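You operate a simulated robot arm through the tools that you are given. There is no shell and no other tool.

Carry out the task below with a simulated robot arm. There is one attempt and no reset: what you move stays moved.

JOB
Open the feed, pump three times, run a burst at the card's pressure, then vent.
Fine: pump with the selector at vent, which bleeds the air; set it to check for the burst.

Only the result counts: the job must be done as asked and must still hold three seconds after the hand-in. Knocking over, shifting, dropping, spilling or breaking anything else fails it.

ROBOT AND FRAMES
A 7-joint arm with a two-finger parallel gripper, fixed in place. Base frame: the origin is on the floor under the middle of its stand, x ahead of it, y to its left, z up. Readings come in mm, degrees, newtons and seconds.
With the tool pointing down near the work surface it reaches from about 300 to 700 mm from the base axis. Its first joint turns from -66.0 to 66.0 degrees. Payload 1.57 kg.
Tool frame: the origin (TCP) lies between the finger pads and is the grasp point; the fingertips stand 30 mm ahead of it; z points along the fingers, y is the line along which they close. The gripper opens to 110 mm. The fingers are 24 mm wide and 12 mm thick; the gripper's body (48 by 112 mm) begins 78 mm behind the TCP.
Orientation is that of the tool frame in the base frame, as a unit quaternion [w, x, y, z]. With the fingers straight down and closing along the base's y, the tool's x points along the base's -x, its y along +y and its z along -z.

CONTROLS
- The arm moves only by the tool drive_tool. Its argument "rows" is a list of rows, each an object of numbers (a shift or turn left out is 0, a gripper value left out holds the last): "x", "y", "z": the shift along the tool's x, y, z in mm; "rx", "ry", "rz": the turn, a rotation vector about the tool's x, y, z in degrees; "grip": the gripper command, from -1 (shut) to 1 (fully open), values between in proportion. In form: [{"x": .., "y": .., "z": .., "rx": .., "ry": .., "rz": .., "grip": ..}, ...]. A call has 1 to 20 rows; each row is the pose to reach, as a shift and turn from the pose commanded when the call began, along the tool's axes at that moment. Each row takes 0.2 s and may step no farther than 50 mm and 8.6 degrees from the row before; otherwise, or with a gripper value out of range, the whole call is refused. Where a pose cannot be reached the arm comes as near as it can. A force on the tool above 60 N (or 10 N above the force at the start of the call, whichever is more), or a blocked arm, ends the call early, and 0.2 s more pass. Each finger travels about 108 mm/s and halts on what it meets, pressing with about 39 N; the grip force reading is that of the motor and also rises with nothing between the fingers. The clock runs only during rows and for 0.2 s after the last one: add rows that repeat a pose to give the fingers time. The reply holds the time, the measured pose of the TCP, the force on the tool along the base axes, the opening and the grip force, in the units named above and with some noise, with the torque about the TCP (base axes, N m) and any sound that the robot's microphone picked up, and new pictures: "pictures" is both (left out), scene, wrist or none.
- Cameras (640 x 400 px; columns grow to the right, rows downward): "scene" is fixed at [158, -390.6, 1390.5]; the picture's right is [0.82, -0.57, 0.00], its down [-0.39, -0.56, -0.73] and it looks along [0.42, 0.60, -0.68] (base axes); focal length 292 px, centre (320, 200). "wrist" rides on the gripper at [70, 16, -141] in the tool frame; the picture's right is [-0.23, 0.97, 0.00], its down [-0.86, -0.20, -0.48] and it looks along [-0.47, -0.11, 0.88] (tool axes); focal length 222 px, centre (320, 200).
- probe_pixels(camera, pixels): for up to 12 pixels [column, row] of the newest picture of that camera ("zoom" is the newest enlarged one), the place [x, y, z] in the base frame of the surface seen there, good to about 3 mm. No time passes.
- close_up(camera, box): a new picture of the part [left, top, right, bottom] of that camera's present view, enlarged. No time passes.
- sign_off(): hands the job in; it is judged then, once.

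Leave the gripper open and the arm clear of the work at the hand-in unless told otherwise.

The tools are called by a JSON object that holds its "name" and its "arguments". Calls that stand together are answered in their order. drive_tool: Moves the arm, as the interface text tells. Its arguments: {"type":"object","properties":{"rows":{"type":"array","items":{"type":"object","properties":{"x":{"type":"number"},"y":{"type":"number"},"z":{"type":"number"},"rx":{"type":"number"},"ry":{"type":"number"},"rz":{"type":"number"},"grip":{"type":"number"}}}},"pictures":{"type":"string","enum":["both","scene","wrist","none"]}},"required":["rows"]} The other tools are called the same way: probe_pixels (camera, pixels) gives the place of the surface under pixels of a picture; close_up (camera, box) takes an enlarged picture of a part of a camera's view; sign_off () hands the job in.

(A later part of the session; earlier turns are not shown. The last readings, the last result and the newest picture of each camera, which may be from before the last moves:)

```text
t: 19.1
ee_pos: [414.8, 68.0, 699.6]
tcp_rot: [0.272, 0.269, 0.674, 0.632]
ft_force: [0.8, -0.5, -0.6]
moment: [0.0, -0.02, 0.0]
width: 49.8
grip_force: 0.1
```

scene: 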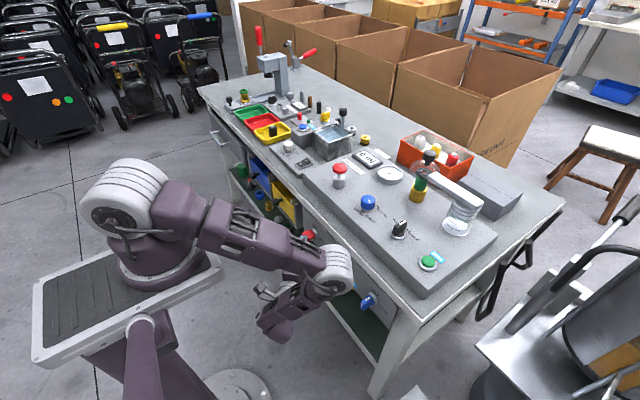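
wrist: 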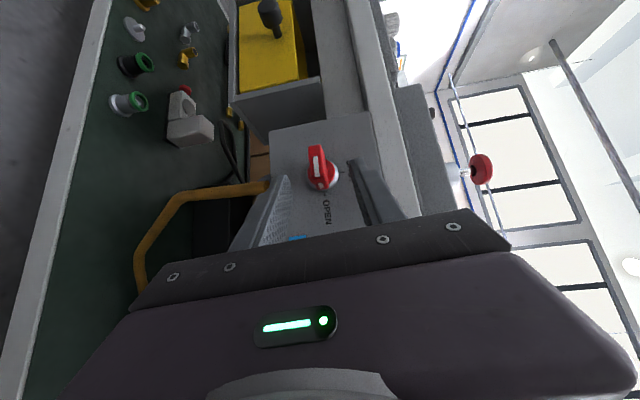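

The feed tap reads OPEN in the picture. I'll back away and roll the gripper back to the earlier 45° attitude, rising in front of the bench.

{"name": "drive_tool", "arguments": {"rows": [{"x": 14.1, "y": 0, "z": -14.1, "rx": 5.66, "rz": -5.66}, {"x": 19.6, "y": 5, "z": -20, "rx": 11.31, "rz": -11.31}, {"x": 21.4, "y": 15.1, "z": -18.2, "rx": 16.97, "rz": -16.97}, {"x": 24.5, "y": 25.4, "z": -15.1, "rx": 22.63, "rz": -22.63}, {"x": 26.3, "y": 35.7, "z": -9.1, "rx": 28.28, "rz": -28.28}, {"x": 26.6, "y": 46, "z": -1.7, "rx": 33.94, "rz": -33.94}, {"x": 26.2, "y": 56.2, "z": 5, "rx": 39.6, "rz": -39.6}, {"x": 25.9, "y": 66.5, "z": 11.7, "rx": 45.25, "rz": -45.25}, {"x": 29, "y": 76.7, "z": 14.8, "rx": 50.9, "rz": -50.9}, {"x": 32.2, "y": 87, "z": 18, "rx": 56.57, "rz": -56.57}, {"x": 34.1, "y": 92.1, "z": 19.9, "rx": 61.5, "rz": -61.5}], "pictures": "both"}}

```text
t: 21.5
ee_pos: [404.5, 111.9, 788.4]
tcp_rot: [0.374, 0.0, 0.928, -0.001]
ft_force: [0.3, 0.2, -0.1]
moment: [0.02, 0.0, 0.01]
width: 49.4
grip_force: 0.1
```

scene: 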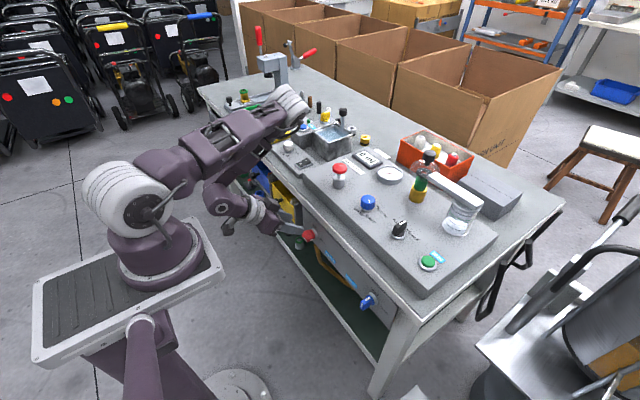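
wrist: 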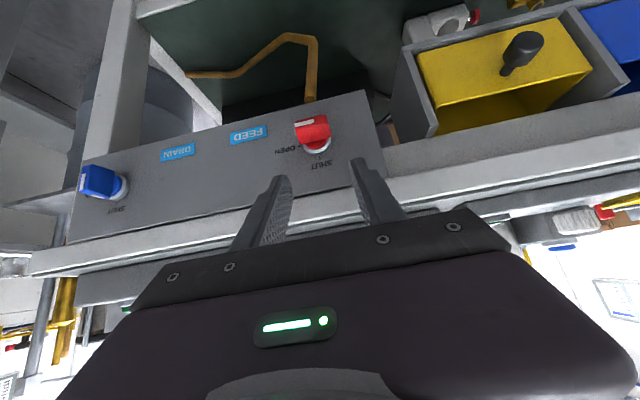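

Let me verify both taps from this view before moving on.

{"name": "close_up", "arguments": {"camera": "wrist", "box": [270, 100, 370, 180]}}

{"name": "close_up", "arguments": {"camera": "wrist", "box": [60, 140, 180, 230]}}

```text
5.00 times, centred on (320, 140) of wrist
```

zoom: 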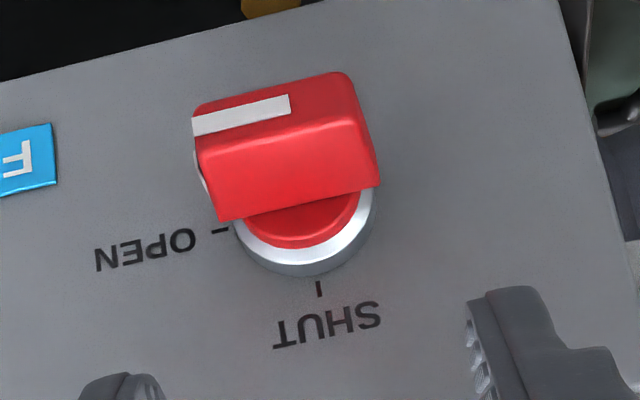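

```text
4.44 times, centred on (120, 185) of wrist
```

zoom: 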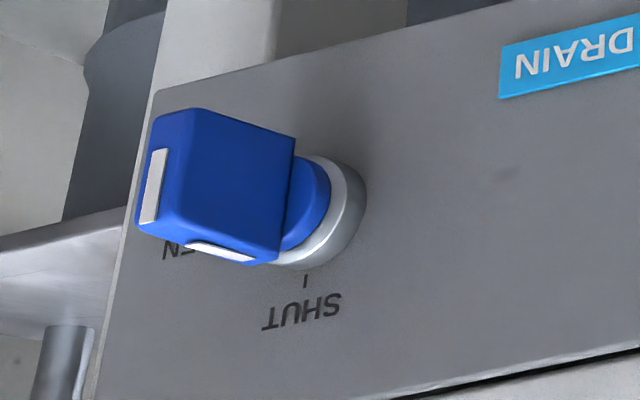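

Feed is at OPEN, drain stays SHUT. Next I'll rise and return the tool to pointing down, closing the fingers for pushing.

{"name": "drive_tool", "arguments": {"rows": [{"x": -18.5, "z": -19.2, "ry": 7.33, "grip": -1}, {"x": -37, "z": -38.4, "ry": 14.67, "grip": -1}, {"x": -55.6, "z": -57.5, "ry": 22, "grip": -1}, {"x": -74, "z": -76.7, "ry": 29.3, "grip": -1}, {"x": -92.6, "z": -95.8, "ry": 36.6, "grip": -1}, {"x": -111, "z": -115, "ry": 44, "grip": -1}], "pictures": "both"}}

```text
t: 22.9
ee_pos: [405.2, 112.8, 947.1]
tcp_rot: [0.0, 0.0, 1.0, -0.001]
ft_force: [0.3, -0.3, -0.6]
moment: [0.0, 0.02, 0.0]
width: 0.0
grip_force: 21.4
```

scene: 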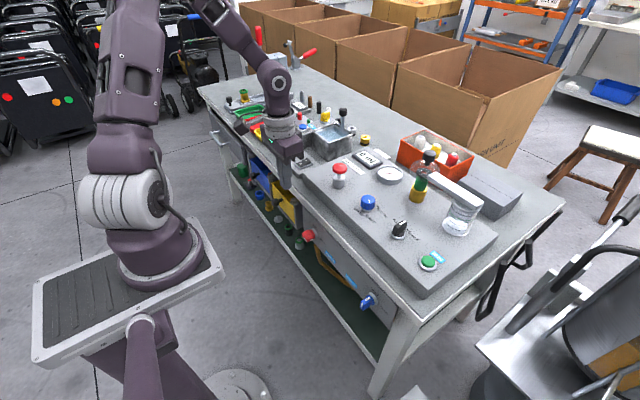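
wrist: 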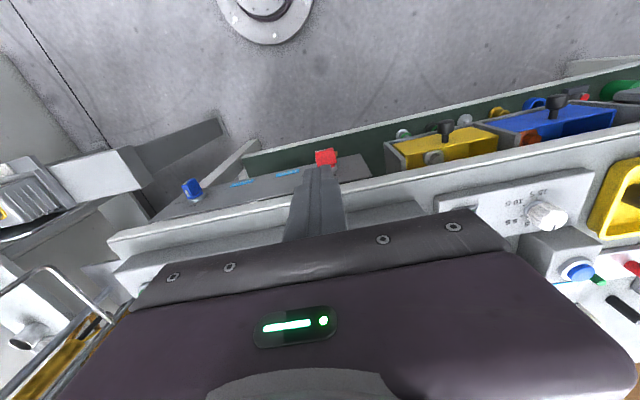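

Now to a viewpoint above the panel, so the wrist camera can measure the controls.

{"name": "drive_tool", "arguments": {"rows": [{"x": -5, "y": -20, "z": -40, "grip": -1}, {"x": -25, "y": -40, "z": -75, "grip": -1}, {"x": -50, "y": -60, "z": -100, "grip": -1}, {"x": -75, "y": -73, "z": -103, "grip": -1}], "pictures": "both"}}

```text
t: 23.9
ee_pos: [479.5, 39.8, 1053.3]
tcp_rot: [-0.001, -0.001, 1.0, -0.002]
ft_force: [0.4, -0.4, -0.4]
moment: [0.01, 0.03, -0.03]
width: 0.0
grip_force: 21.8
```

scene: 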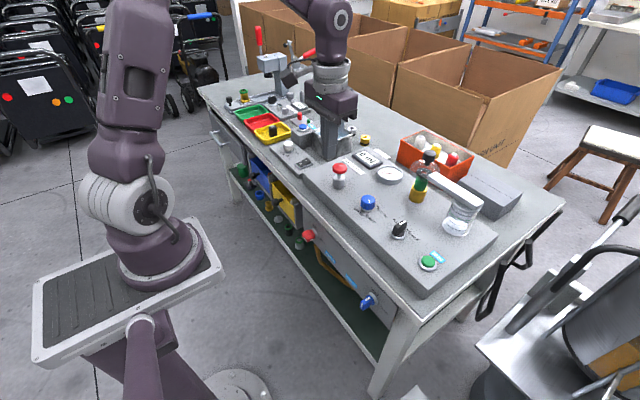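
wrist: 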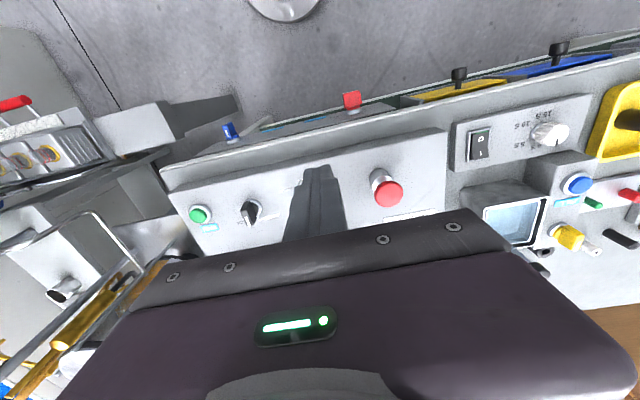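

The red plunger shows at (385,190), selector at (250,210). I'll zoom on both and probe them.

{"name": "close_up", "arguments": {"camera": "wrist", "box": [340, 155, 440, 225]}}

{"name": "probe_pixels", "arguments": {"camera": "wrist", "pixels": [[388, 194], [376, 194], [400, 194], [388, 182], [388, 205], [376, 176], [199, 214], [250, 210], [420, 180], [350, 160]]}}

{"name": "close_up", "arguments": {"camera": "wrist", "box": [180, 165, 310, 250]}}

```text
5.71 times, centred on (390, 190) of wrist
```

zoom: 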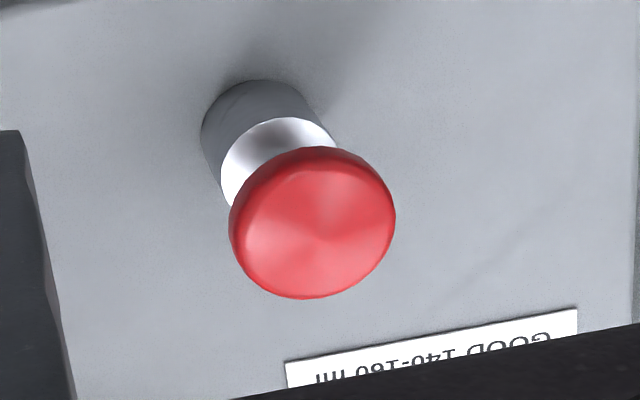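

```text
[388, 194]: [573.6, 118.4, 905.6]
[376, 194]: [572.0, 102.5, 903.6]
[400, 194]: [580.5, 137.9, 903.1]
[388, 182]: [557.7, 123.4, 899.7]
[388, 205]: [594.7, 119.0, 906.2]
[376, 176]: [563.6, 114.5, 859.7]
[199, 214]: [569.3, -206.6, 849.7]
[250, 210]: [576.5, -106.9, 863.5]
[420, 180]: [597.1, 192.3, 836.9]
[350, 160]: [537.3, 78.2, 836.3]
```

```text
4.71 times, centred on (245, 208) of wrist
```

zoom: 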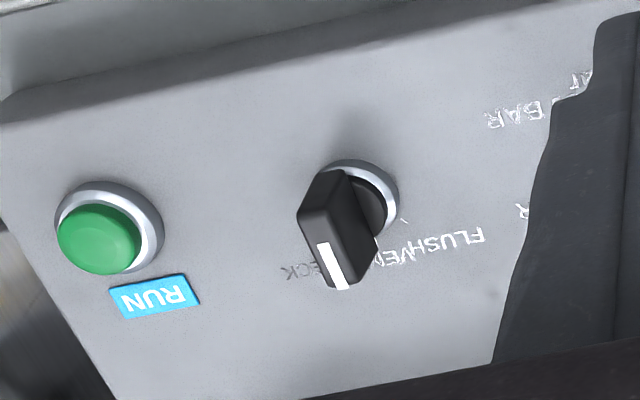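

Plunger cap centre is about (574.5,118.5), top z≈905. I'll probe the selector's white pointer to confirm it's at VENT.

{"name": "probe_pixels", "arguments": {"camera": "zoom", "pixels": [[324, 248], [332, 268], [340, 284], [312, 200], [330, 215], [404, 221], [372, 190], [390, 210], [440, 240], [300, 270], [130, 298], [97, 240]]}}

```text
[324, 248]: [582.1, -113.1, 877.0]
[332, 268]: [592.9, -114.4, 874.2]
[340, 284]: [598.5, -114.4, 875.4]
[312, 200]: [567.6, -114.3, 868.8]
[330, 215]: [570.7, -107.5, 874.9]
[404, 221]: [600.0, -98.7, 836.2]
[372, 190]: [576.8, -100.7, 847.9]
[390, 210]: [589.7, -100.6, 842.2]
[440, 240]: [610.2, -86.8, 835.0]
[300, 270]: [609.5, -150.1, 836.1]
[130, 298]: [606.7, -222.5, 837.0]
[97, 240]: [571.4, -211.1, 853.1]
```

The pointer runs along +x, so the selector is at VENT as needed for pumping; FLUSH is about 32° to +y and CHECK to −y. Now I'll move over the plunger with closed fingers, stopping about 18 mm above it.

{"name": "drive_tool", "arguments": {"rows": [{"x": -32, "y": 26, "z": 0, "grip": -1}, {"x": -64, "y": 52, "z": 10, "grip": -1}, {"x": -95.5, "y": 78.7, "z": 30, "grip": -1}, {"x": -95.5, "y": 78.7, "z": 70, "grip": -1}, {"x": -95.5, "y": 78.7, "z": 100, "grip": -1}], "pictures": "both"}}

```text
t: 25.1
ee_pos: [576.7, 118.8, 949.7]
tcp_rot: [0.0, 0.0, 1.0, 0.0]
ft_force: [0.1, -0.3, 0.1]
moment: [0.01, -0.02, -0.01]
width: 0.0
grip_force: 21.2
```

scene: 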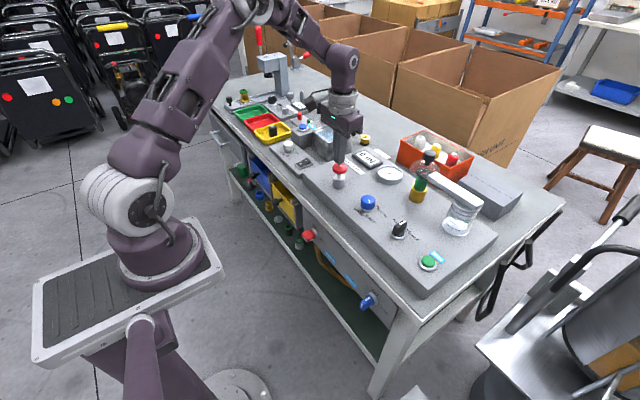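
wrist: 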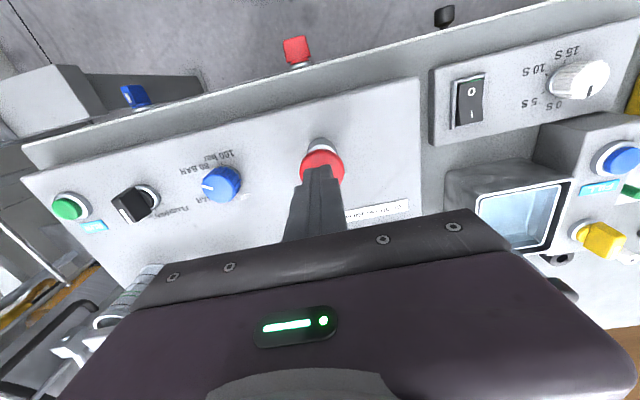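

The fingers are centred over the red cap. From here I also see the blue knob at (220,185); a zoom to read its scale, and the plunger's neck for the stroke.

{"name": "close_up", "arguments": {"camera": "wrist", "box": [100, 135, 260, 230]}}

{"name": "close_up", "arguments": {"camera": "scene", "box": [315, 145, 365, 195]}}

```text
4.00 times, centred on (180, 182) of wrist
```

zoom: 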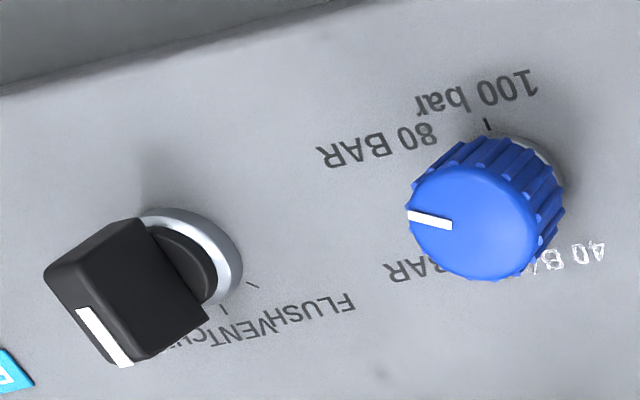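

```text
8.00 times, centred on (340, 170) of scene
```

zoom: 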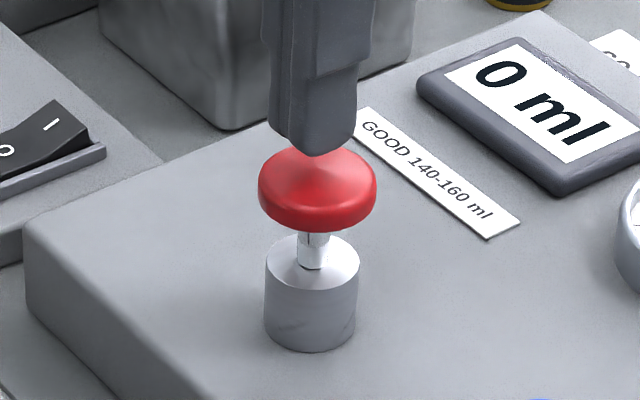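

The plunger neck shows roughly 20 mm of stroke. First stroke: I'll press down gradually to feel the force.

{"name": "drive_tool", "arguments": {"rows": [{"z": 10, "grip": -1}, {"z": 18, "grip": -1}, {"z": 24, "grip": -1}, {"z": 28, "grip": -1}], "pictures": "scene"}}

```text
t: 26.1
ee_pos: [575.7, 117.5, 921.8]
tcp_rot: [0.0, 0.0, 1.0, -0.001]
ft_force: [0.2, 0.4, 6.9]
moment: [0.05, 0.03, 0.0]
width: 0.0
grip_force: 21.9
```

scene: 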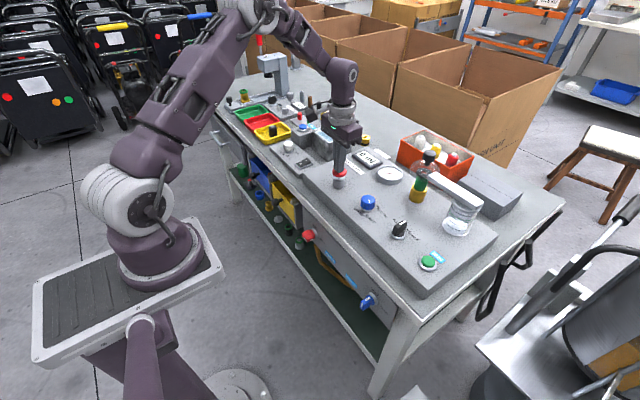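

A soft spring force of about 7 N so far. I'll press on to the end of the stroke.

{"name": "drive_tool", "arguments": {"rows": [{"z": 4, "grip": -1}, {"z": 7, "grip": -1}, {"z": 10, "grip": -1}, {"z": 12, "grip": -1}], "pictures": "scene"}}

{"name": "close_up", "arguments": {"camera": "scene", "box": [315, 145, 415, 225]}}

```text
t: 27.1
ee_pos: [574.8, 119.6, 915.9]
tcp_rot: [0.003, 0.0, 1.0, 0.0]
ft_force: [-13.3, -1.3, 29.9]
moment: [-0.03, 0.58, 0.03]
width: 0.1
grip_force: 21.5
stopped in row 4: the force on the tool passed its limit at 64 N (the readings are from after the stop); the commanded pose is now the measured one
```

scene: 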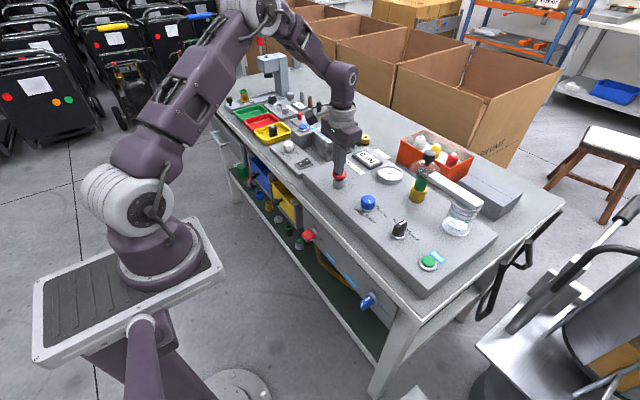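

```text
5.00 times, centred on (365, 185) of scene
```

zoom: 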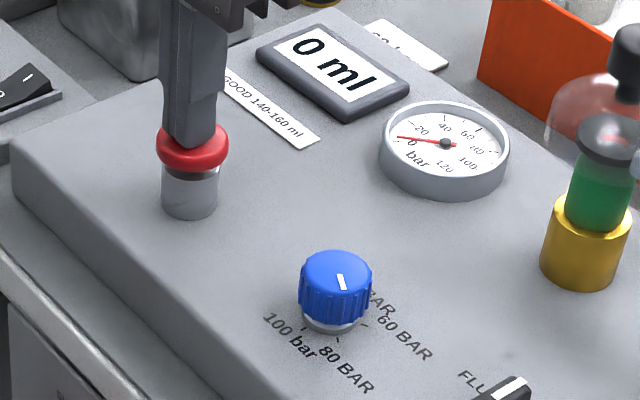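

The cap bottomed out on its cylinder at TCP z≈915: one full stroke. I'll lift clear and let the plunger return.

{"name": "drive_tool", "arguments": {"rows": [{"z": -15, "grip": -1}, {"z": -32, "grip": -1}, {"z": -32, "grip": -1}, {"z": -32, "grip": -1}], "pictures": "scene"}}

{"name": "close_up", "arguments": {"camera": "scene", "box": [315, 145, 415, 225]}}

```text
t: 28.1
ee_pos: [577.4, 119.0, 946.0]
tcp_rot: [0.003, 0.0, 1.0, 0.0]
ft_force: [0.3, 0.8, -0.1]
moment: [-0.01, 0.01, -0.03]
width: 0.0
grip_force: 21.6
```

scene: 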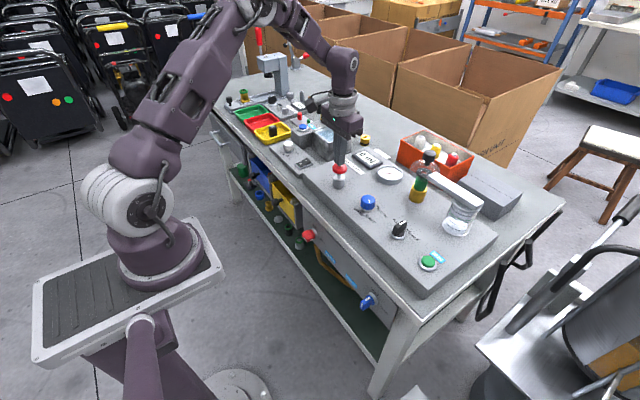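

```text
5.00 times, centred on (365, 185) of scene
```

zoom: 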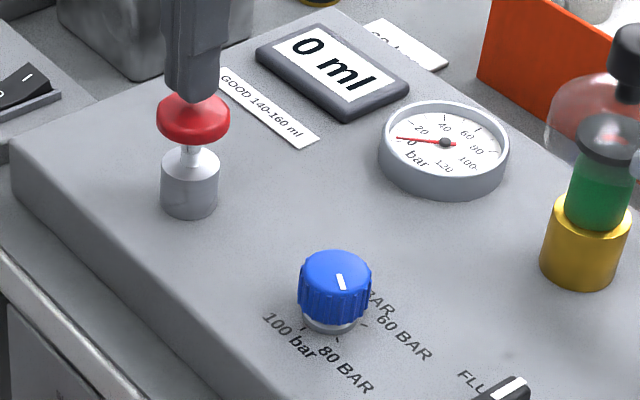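

The plunger sprang back fully. Second stroke, to the same depth.

{"name": "drive_tool", "arguments": {"rows": [{"z": 10, "grip": -1}, {"z": 20, "grip": -1}, {"z": 28, "grip": -1}, {"z": 33, "grip": -1}, {"z": 35, "grip": -1}], "pictures": "scene"}}

{"name": "close_up", "arguments": {"camera": "scene", "box": [315, 145, 415, 225]}}

```text
t: 29.4
ee_pos: [576.9, 119.2, 915.9]
tcp_rot: [0.005, -0.001, 1.0, 0.0]
ft_force: [-13.2, -1.7, 29.8]
moment: [-0.07, 0.67, 0.02]
width: 0.0
grip_force: 20.9
stopped in row 5: the force on the tool passed its limit at 63 N (the readings are from after the stop); the commanded pose is now the measured one
```

scene: 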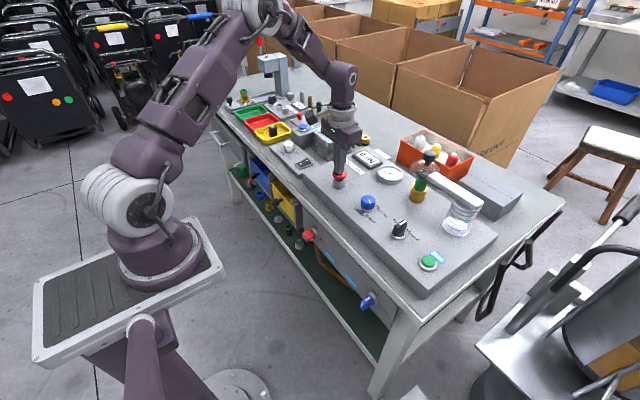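

```text
5.00 times, centred on (365, 185) of scene
```

zoom: 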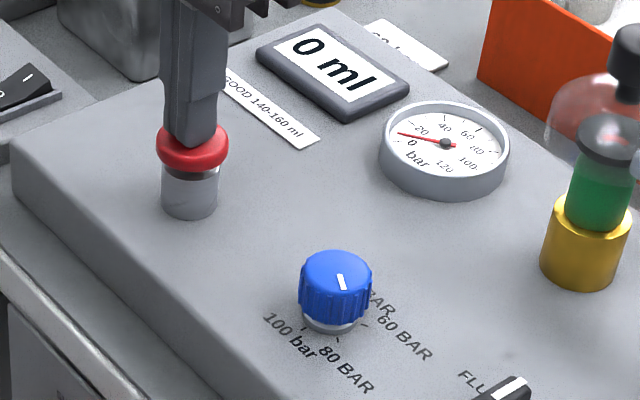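

Second stroke bottomed. Lifting, then a close look at the gauge.

{"name": "drive_tool", "arguments": {"rows": [{"z": -15, "grip": -1}, {"z": -32, "grip": -1}, {"z": -32, "grip": -1}, {"z": -32, "grip": -1}], "pictures": "both"}}

{"name": "close_up", "arguments": {"camera": "scene", "box": [375, 160, 415, 190]}}

{"name": "close_up", "arguments": {"camera": "scene", "box": [400, 140, 500, 250]}}

```text
t: 30.4
ee_pos: [578.4, 119.2, 946.2]
tcp_rot: [0.004, 0.0, 1.0, 0.0]
ft_force: [0.6, 0.1, -0.1]
moment: [0.04, 0.03, -0.01]
width: 0.0
grip_force: 21.5
```

scene: 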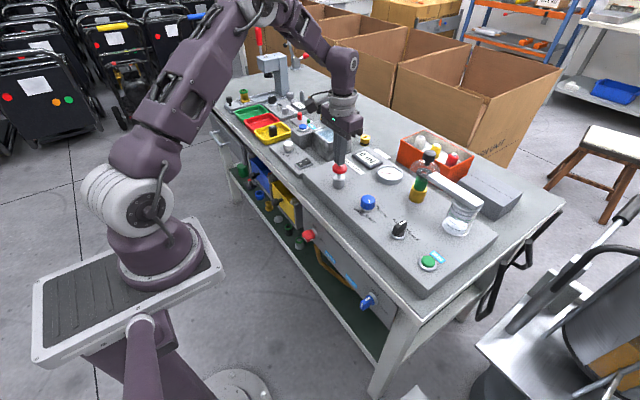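
wrist: 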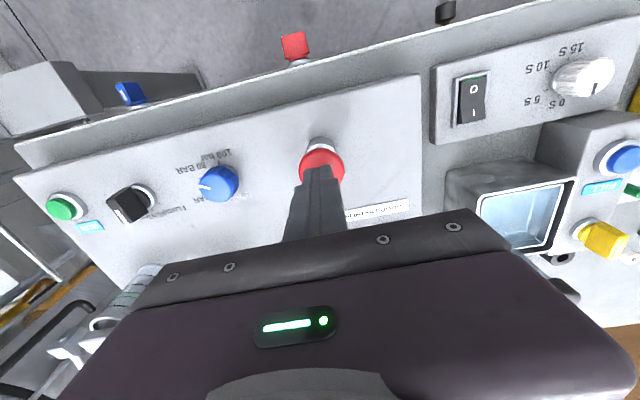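

```text
13.33 times, centred on (395, 175) of scene
```

zoom: 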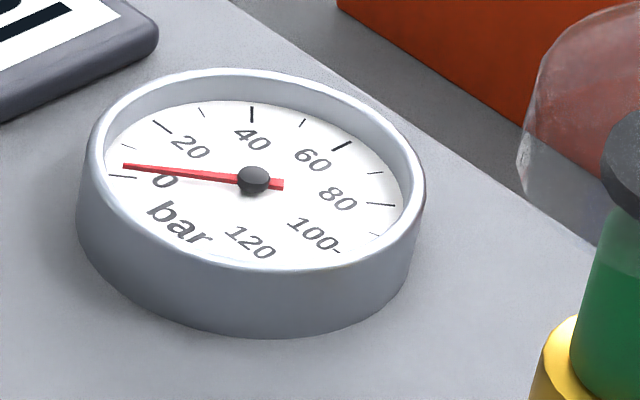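

```text
3.64 times, centred on (450, 195) of scene
```

zoom: 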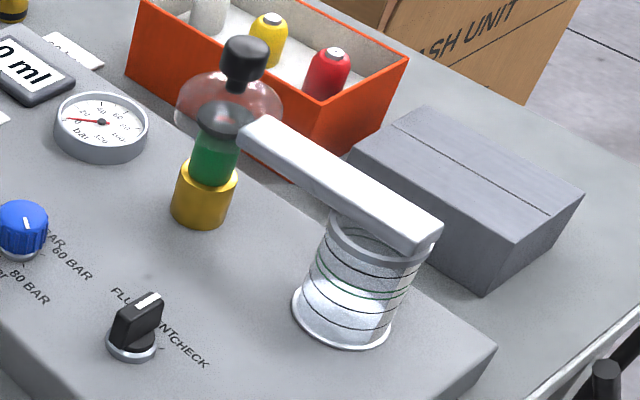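

The gauge needle has crept just above 0, so the strokes register. Third stroke now.

{"name": "drive_tool", "arguments": {"rows": [{"z": 10, "grip": -1}, {"z": 20, "grip": -1}, {"z": 28, "grip": -1}, {"z": 33, "grip": -1}, {"z": 35, "grip": -1}], "pictures": "scene"}}

{"name": "close_up", "arguments": {"camera": "scene", "box": [375, 160, 415, 190]}}

{"name": "close_up", "arguments": {"camera": "scene", "box": [315, 145, 415, 225]}}

```text
t: 31.6
ee_pos: [577.0, 120.5, 917.1]
tcp_rot: [0.004, 0.0, 1.0, 0.001]
ft_force: [-12.8, -0.4, 29.0]
moment: [-0.07, 0.72, -0.01]
width: 0.0
grip_force: 21.2
stopped in row 5: the force on the tool passed its limit at 63 N (the readings are from after the stop); the commanded pose is now the measured one
```

scene: 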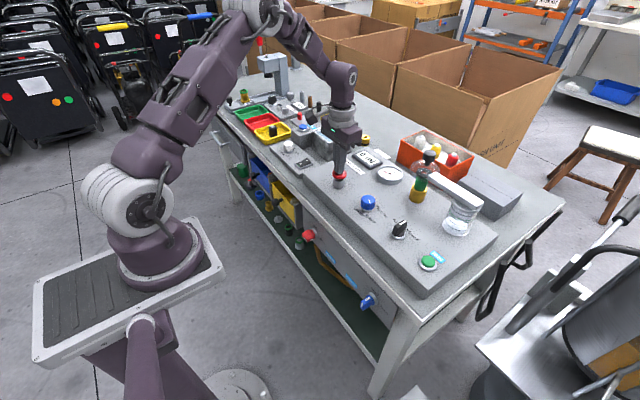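

```text
13.33 times, centred on (395, 175) of scene
```

zoom: 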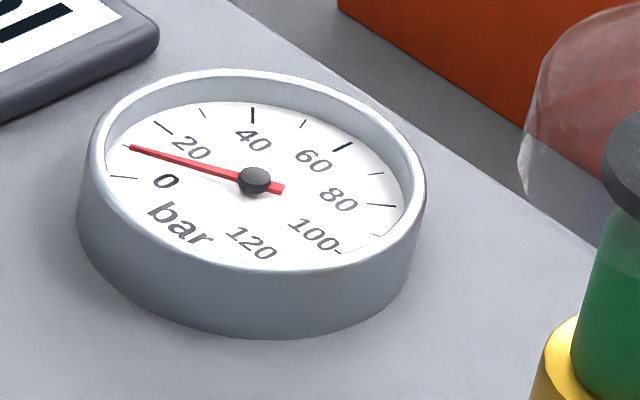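

```text
5.00 times, centred on (365, 185) of scene
```

zoom: 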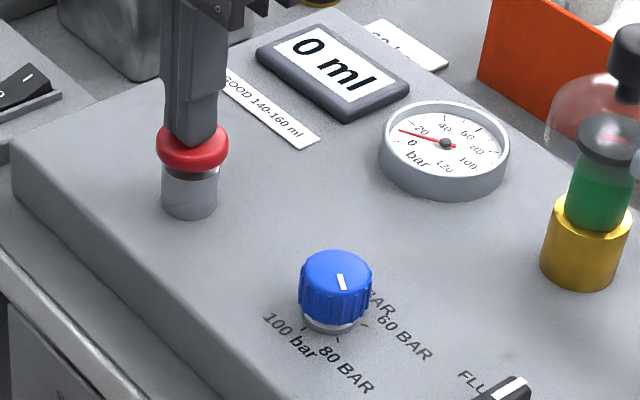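

Third stroke bottomed and the needle is rising. Lifting to see how the gauge settles.

{"name": "drive_tool", "arguments": {"rows": [{"z": -15, "grip": -1}, {"z": -32, "grip": -1}, {"z": -45, "grip": -1}, {"z": -45, "grip": -1}], "pictures": "both"}}

{"name": "close_up", "arguments": {"camera": "scene", "box": [375, 160, 415, 190]}}

{"name": "close_up", "arguments": {"camera": "scene", "box": [315, 145, 415, 225]}}

```text
t: 32.6
ee_pos: [577.7, 119.6, 959.2]
tcp_rot: [0.005, 0.0, 1.0, 0.002]
ft_force: [-0.2, 0.5, 0.5]
moment: [0.01, 0.01, 0.0]
width: 0.0
grip_force: 21.0
```

scene: 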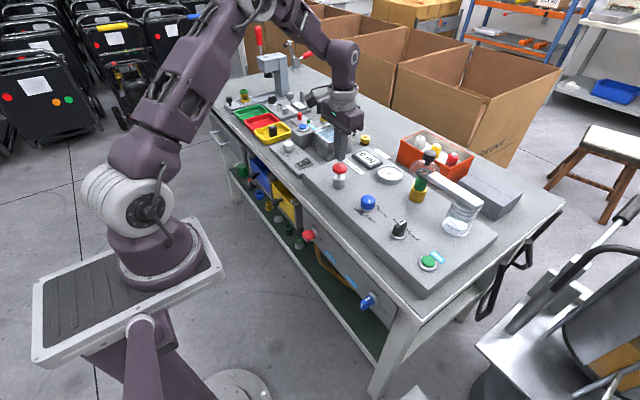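
wrist: 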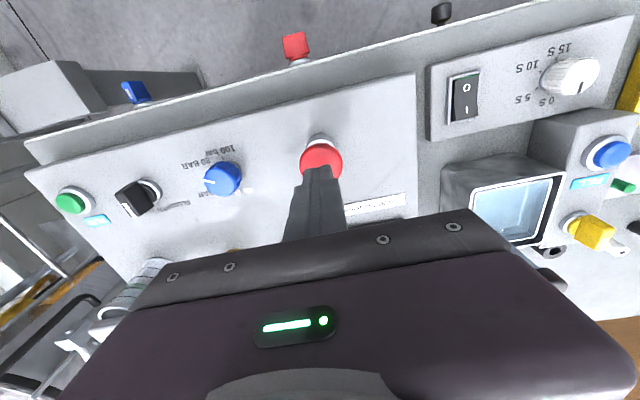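

```text
13.33 times, centred on (395, 175) of scene
```

zoom: 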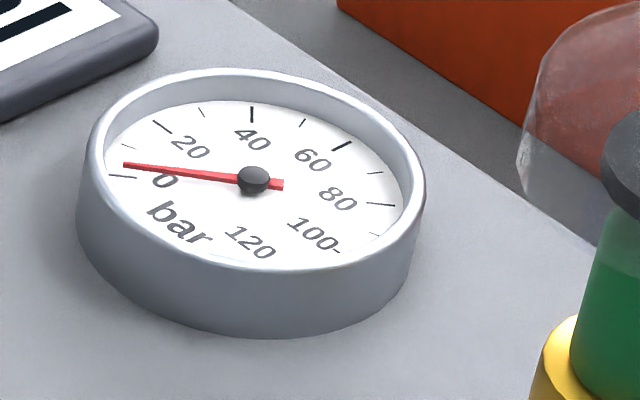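

```text
5.00 times, centred on (365, 185) of scene
```

zoom: 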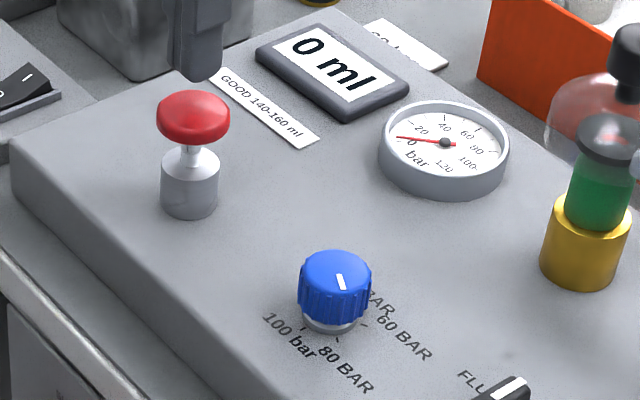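

Three full strokes are done; the needle has settled back and the plunger is up. Next the pressure knob: I'll move above it, fingers opening, to read its scale from overhead.

{"name": "drive_tool", "arguments": {"rows": [{"z": -25, "grip": 0.1}, {"z": -51, "grip": 0.1}, {"x": -15, "y": -36, "z": -51, "grip": 0.1}, {"x": -31, "y": -72, "z": -51, "grip": 0.1}, {"x": -46, "y": -109, "z": -51, "grip": 0.1}, {"x": -62, "y": -145, "z": -51, "grip": 0.1}], "pictures": "both"}}

{"name": "close_up", "arguments": {"camera": "wrist", "box": [240, 20, 400, 130]}}

```text
t: 34.0
ee_pos: [638.6, -26.5, 1011.3]
tcp_rot: [0.006, -0.001, 1.0, 0.001]
ft_force: [0.4, -0.1, -0.9]
moment: [0.04, -0.01, 0.01]
width: 60.6
grip_force: 0.1
```

scene: 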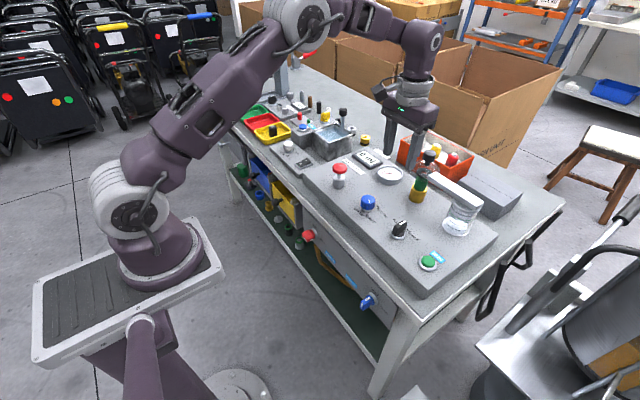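
wrist: 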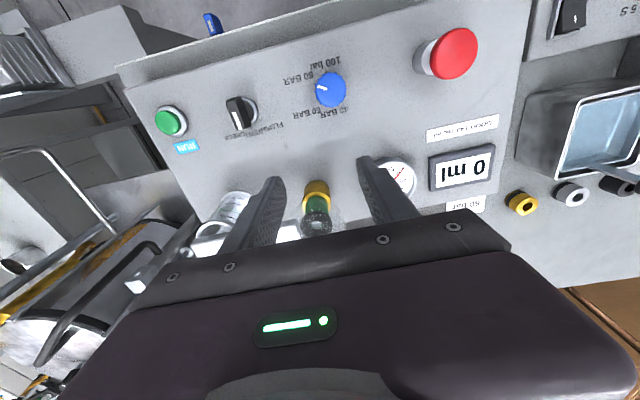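

```text
3.64 times, centred on (320, 75) of wrist
```

zoom: 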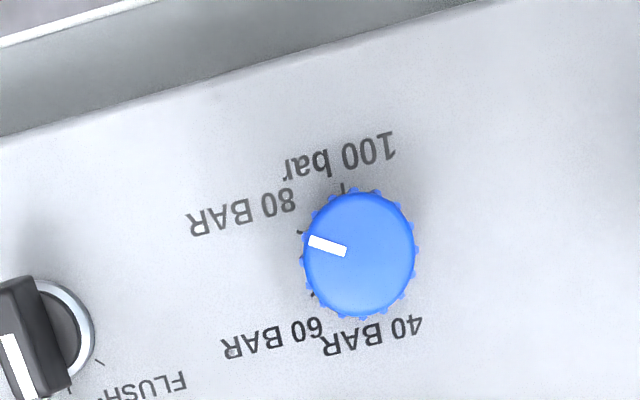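

The pointer sits at the 80 tick; 60 is the next tick round. I'll probe ticks and pointer to get the angles.

{"name": "probe_pixels", "arguments": {"camera": "zoom", "pixels": [[344, 187], [300, 232], [313, 294], [344, 251], [314, 242], [358, 253], [410, 250], [304, 250], [360, 195], [360, 312], [99, 361], [70, 390]]}}

{"name": "close_up", "arguments": {"camera": "wrist", "box": [300, 60, 360, 120]}}

```text
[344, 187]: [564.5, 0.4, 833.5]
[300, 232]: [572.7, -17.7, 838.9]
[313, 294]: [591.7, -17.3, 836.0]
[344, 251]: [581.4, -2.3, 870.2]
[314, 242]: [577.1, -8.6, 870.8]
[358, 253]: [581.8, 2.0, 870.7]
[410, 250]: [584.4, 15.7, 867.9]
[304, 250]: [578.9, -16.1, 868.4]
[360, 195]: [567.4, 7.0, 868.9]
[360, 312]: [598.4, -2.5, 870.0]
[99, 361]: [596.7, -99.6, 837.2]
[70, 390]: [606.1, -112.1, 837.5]
```

```text
6.67 times, centred on (330, 90) of wrist
```

zoom: 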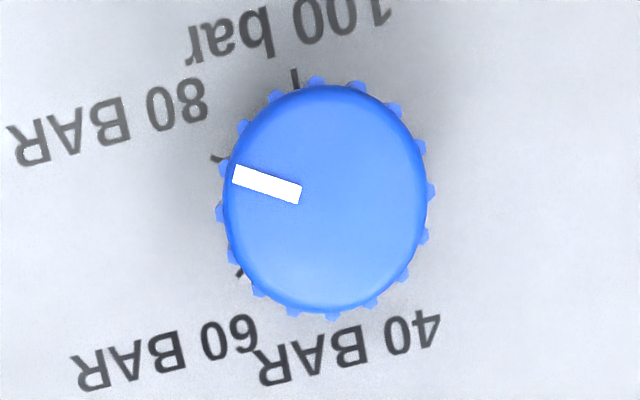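

Let me refine with this sharper zoom.

{"name": "probe_pixels", "arguments": {"camera": "zoom", "pixels": [[325, 198], [240, 175], [297, 195], [295, 80], [216, 158], [240, 271], [222, 210], [428, 200], [330, 90], [325, 305], [268, 184]]}}

```text
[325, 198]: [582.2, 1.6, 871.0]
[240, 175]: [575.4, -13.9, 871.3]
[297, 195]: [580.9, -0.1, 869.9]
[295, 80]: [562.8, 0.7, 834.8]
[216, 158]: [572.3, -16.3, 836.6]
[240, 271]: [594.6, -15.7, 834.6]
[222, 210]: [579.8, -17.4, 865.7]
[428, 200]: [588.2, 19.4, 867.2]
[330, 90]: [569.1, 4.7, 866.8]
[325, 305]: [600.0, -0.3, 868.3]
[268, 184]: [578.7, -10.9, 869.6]
```

The knob centre is about (583,1), pointer at 80; ticks are ~60° apart, so 60 bar needs +60° counter-clockwise from above. I'll move over the knob with the gripper pre-turned 30° the other way, stopping above it.

{"name": "drive_tool", "arguments": {"rows": [{"x": 14, "y": 7, "z": 0, "rz": 7.5, "grip": 0.1}, {"x": 28, "y": 14, "z": 10, "rz": 15, "grip": 0.1}, {"x": 42, "y": 21, "z": 35, "ry": 0.3, "rz": 22.5, "grip": 0.1}, {"x": 55.6, "y": 27.5, "z": 60, "ry": 0.6, "rz": 30, "grip": 0.1}, {"x": 55.6, "y": 27.5, "z": 81, "ry": 0.6, "rz": 30, "grip": 0.1}], "pictures": "both"}}

```text
t: 35.2
ee_pos: [584.3, 2.6, 928.9]
tcp_rot: [0.0, 0.26, 0.966, 0.002]
ft_force: [0.5, 0.1, -0.1]
moment: [-0.04, 0.01, 0.01]
width: 60.2
grip_force: 0.0
```

scene: 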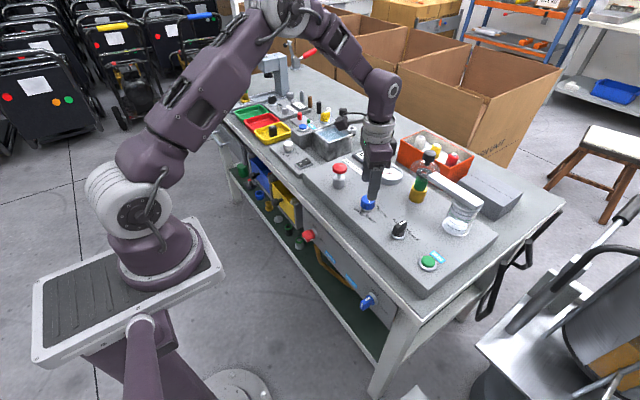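
wrist: 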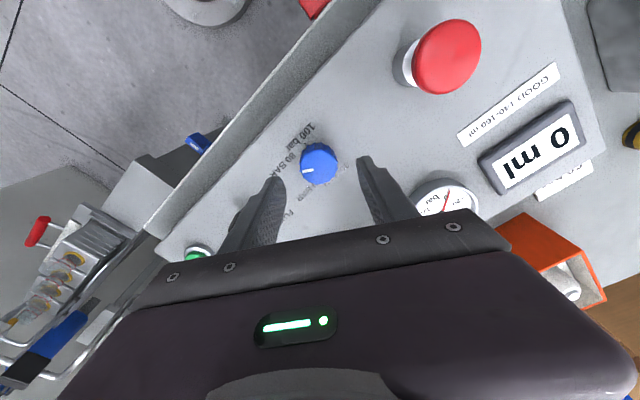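

The knob sits centred between the fingers. Descending 52 mm and closing gently on it.

{"name": "drive_tool", "arguments": {"rows": [{"z": 20, "grip": 0.1}, {"z": 38, "grip": 0.1}, {"z": 52, "grip": 0.1}, {"z": 52, "grip": -0.3}, {"z": 52, "grip": -0.5}, {"z": 52, "grip": -0.5}], "pictures": "both"}}

```text
t: 36.6
ee_pos: [583.5, 1.7, 876.6]
tcp_rot: [-0.001, 0.259, 0.966, 0.0]
ft_force: [-8.1, -16.2, -0.7]
moment: [-1.01, 0.4, 0.01]
width: 37.8
grip_force: 43.7
```

scene: 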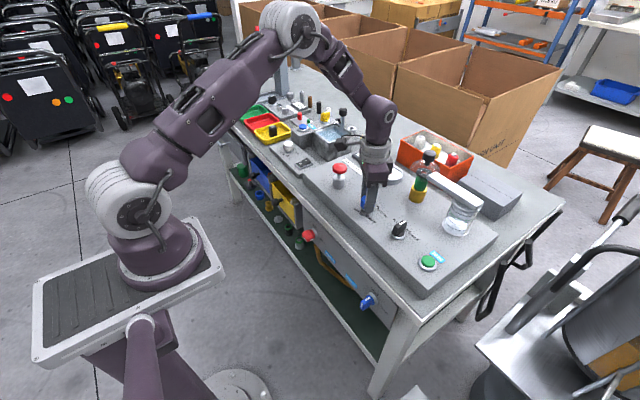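
wrist: 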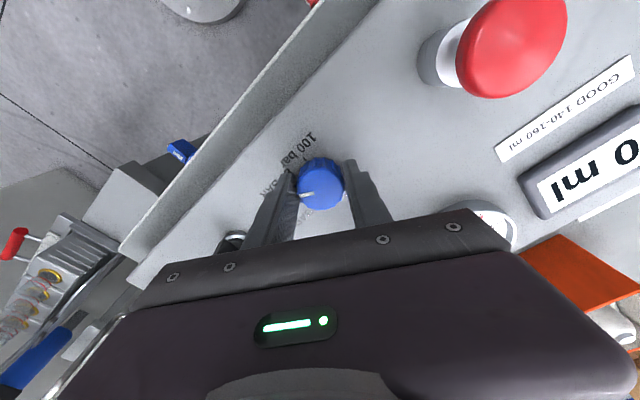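

Knob gripped (38 mm) with a slight sideways load, so I'll shift 1 mm to relieve it and turn 60° counter-clockwise (seen from above).

{"name": "drive_tool", "arguments": {"rows": [{"y": -1, "rz": 0, "grip": -0.5}, {"y": -1, "rz": -7.5, "grip": -0.5}, {"y": -1, "rz": -15, "grip": -0.5}, {"y": -1, "rz": -22.5, "grip": -0.5}, {"y": -1, "rz": -30, "grip": -0.5}, {"y": -1, "rz": -37.5, "grip": -0.5}, {"y": -1, "rz": -45, "grip": -0.5}, {"y": -1, "rz": -52.5, "grip": -0.5}, {"y": -1, "rz": -60, "grip": -0.5}], "pictures": "both"}}

{"name": "close_up", "arguments": {"camera": "wrist", "box": [260, 120, 400, 230]}}

```text
t: 38.6
ee_pos: [584.1, 0.1, 877.6]
tcp_rot: [0.001, -0.26, 0.966, 0.001]
ft_force: [-8.6, -26.0, -22.0]
moment: [-1.1, 0.15, -0.02]
width: 37.7
grip_force: 43.3
```

scene: 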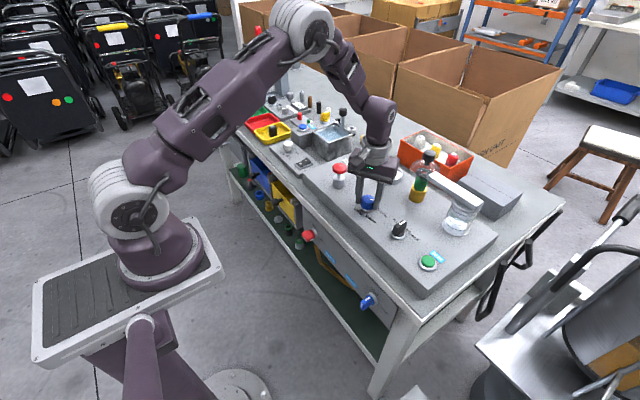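
wrist: 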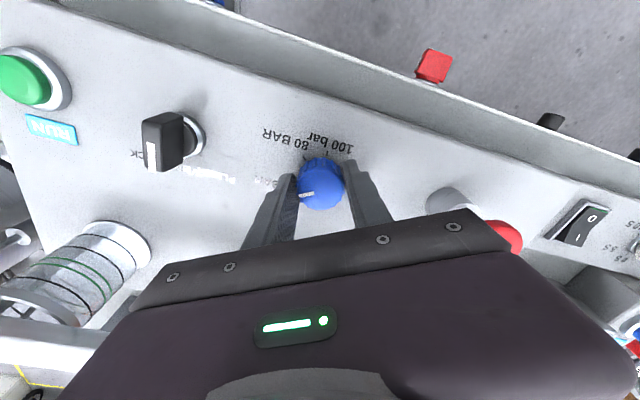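

```text
3.64 times, centred on (330, 175) of wrist
```

zoom: 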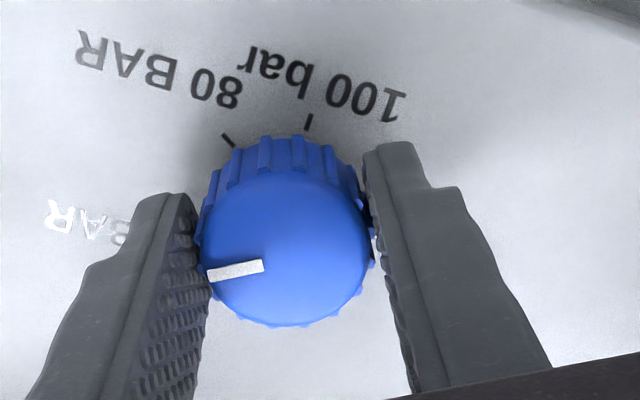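

The knob turned with the gripper. Releasing, lifting, and returning to the overhead viewpoint to check.

{"name": "drive_tool", "arguments": {"rows": [{"grip": -0.1}, {"grip": 0.1}, {"z": -30, "grip": 0.1}, {"z": -65, "grip": 0.1}, {"z": -100, "rz": 7.5, "grip": 0.1}, {"z": -133, "rz": 15, "grip": 0.1}, {"z": -133, "rz": 22.5, "grip": 0.1}, {"z": -133, "rz": 30, "grip": 0.1}], "pictures": "none"}}

{"name": "drive_tool", "arguments": {"rows": [{"x": -28, "y": -12, "grip": 0.1}, {"x": -55, "y": -26, "grip": 0.1}], "pictures": "both"}}

{"name": "close_up", "arguments": {"camera": "wrist", "box": [240, 20, 400, 130]}}

```text
t: 40.4
ee_pos: [584.3, 0.8, 1010.7]
tcp_rot: [0.001, 0.002, 1.0, 0.002]
ft_force: [-0.5, 0.8, 0.8]
moment: [0.03, 0.03, -0.01]
width: 60.5
grip_force: 0.1
```

```text
t: 41.0
ee_pos: [638.2, -25.3, 1010.8]
tcp_rot: [0.001, 0.001, 1.0, 0.002]
ft_force: [0.2, 0.1, -0.7]
moment: [0.05, 0.01, 0.02]
width: 60.5
grip_force: 0.0
```

scene: 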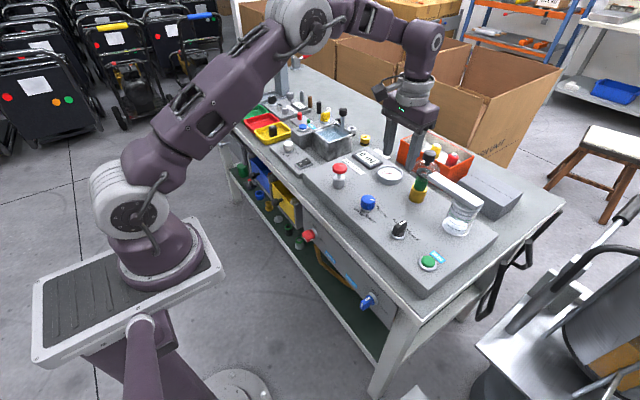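
wrist: 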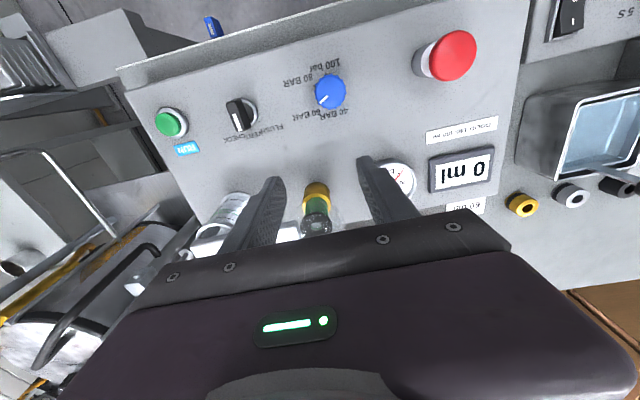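

```text
3.64 times, centred on (320, 75) of wrist
```

zoom: 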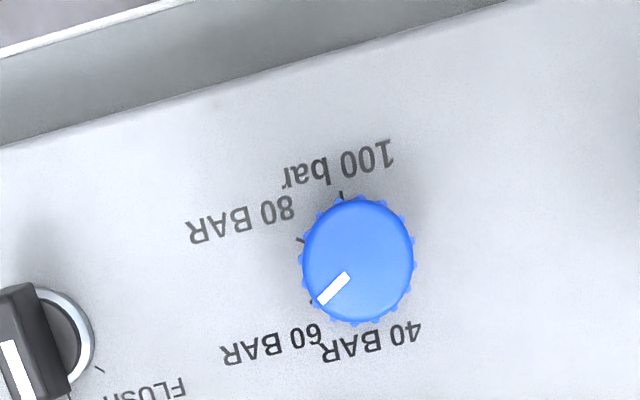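

The pointer now aims at the 60 BAR tick. I'll check it in a sharper zoom.

{"name": "close_up", "arguments": {"camera": "wrist", "box": [300, 60, 360, 120]}}

{"name": "close_up", "arguments": {"camera": "wrist", "box": [200, 80, 290, 150]}}

```text
6.67 times, centred on (330, 90) of wrist
```

zoom: 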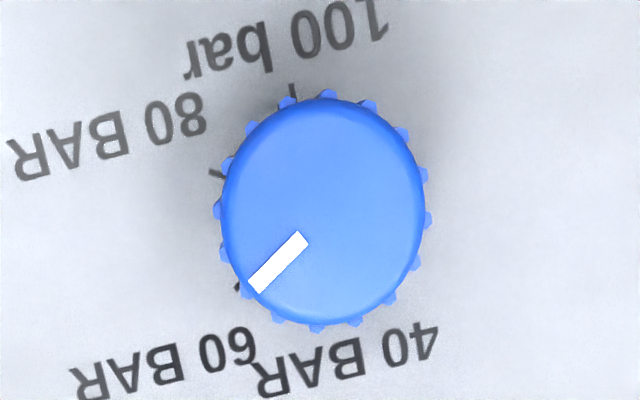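

```text
5.71 times, centred on (245, 115) of wrist
```

zoom: 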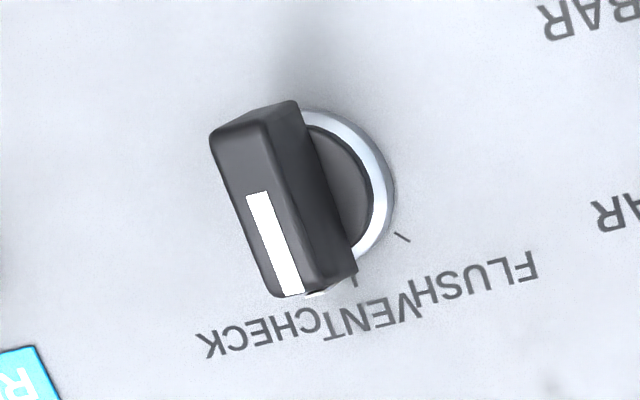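

Pressure is set to 60. Next the selector: I'll probe its bar ends, hub and the ticks around it.

{"name": "probe_pixels", "arguments": {"camera": "zoom", "pixels": [[222, 140], [285, 110], [285, 285], [345, 270], [240, 180], [285, 200], [254, 198], [292, 288], [353, 281], [401, 238], [385, 195], [330, 180]]}}

{"name": "probe_pixels", "arguments": {"camera": "scene", "pixels": [[406, 236], [391, 232], [399, 222], [404, 218], [396, 237]]}}

{"name": "close_up", "arguments": {"camera": "scene", "box": [375, 205, 430, 250]}}

```text
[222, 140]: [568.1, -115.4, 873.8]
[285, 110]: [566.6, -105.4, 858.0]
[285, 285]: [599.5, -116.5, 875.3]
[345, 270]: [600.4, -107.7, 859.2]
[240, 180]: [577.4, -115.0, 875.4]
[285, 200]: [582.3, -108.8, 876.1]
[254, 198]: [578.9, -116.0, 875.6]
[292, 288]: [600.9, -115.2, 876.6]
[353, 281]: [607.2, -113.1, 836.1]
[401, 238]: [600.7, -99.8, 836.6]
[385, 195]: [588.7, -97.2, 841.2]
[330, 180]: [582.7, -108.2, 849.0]
```

```text
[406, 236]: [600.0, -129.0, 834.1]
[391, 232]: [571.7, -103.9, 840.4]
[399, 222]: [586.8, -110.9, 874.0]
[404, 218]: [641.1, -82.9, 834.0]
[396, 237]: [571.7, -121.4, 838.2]
```

```text
8.89 times, centred on (402, 228) of scene
```

zoom: 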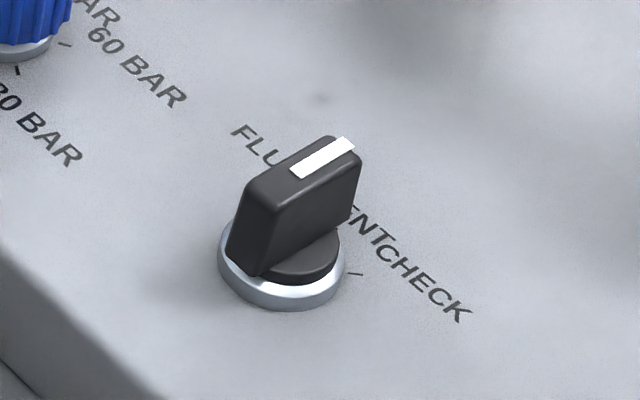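

Selector bar centre ≈ (583.5, −113), about 13 mm thick, top z≈876; CHECK tick at about −40°. I'll move above the selector.

{"name": "drive_tool", "arguments": {"rows": [{"x": 18, "y": -29, "grip": 0.0}, {"x": 36, "y": -58, "z": 10, "grip": -0.1}, {"x": 54.7, "y": -87.7, "z": 35, "grip": -0.1}, {"x": 54.7, "y": -87.7, "z": 66, "grip": -0.1}], "pictures": "both"}}

```text
t: 42.0
ee_pos: [582.7, -111.8, 943.3]
tcp_rot: [-0.001, 0.0, 1.0, 0.002]
ft_force: [-0.1, 0.1, -0.4]
moment: [0.0, -0.01, 0.02]
width: 49.7
grip_force: 0.1
```

scene: 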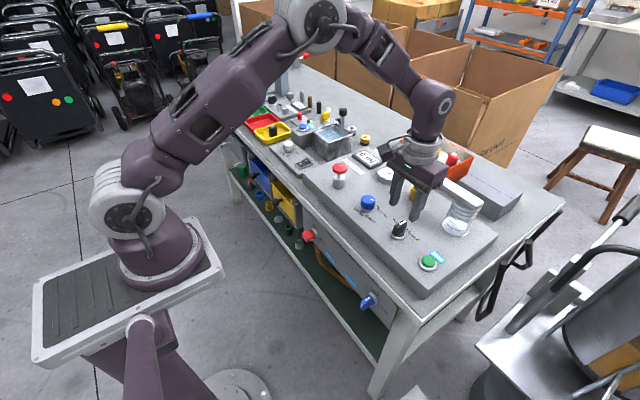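
wrist: 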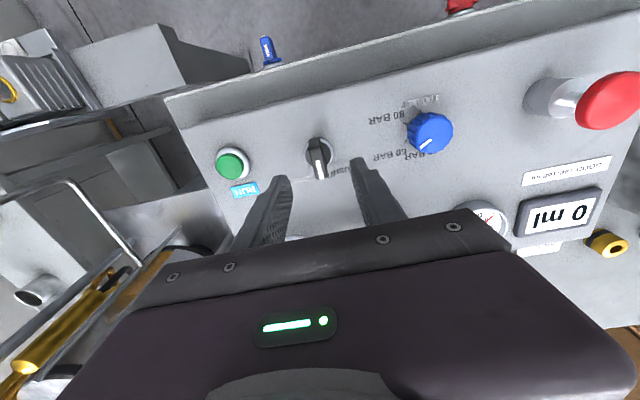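

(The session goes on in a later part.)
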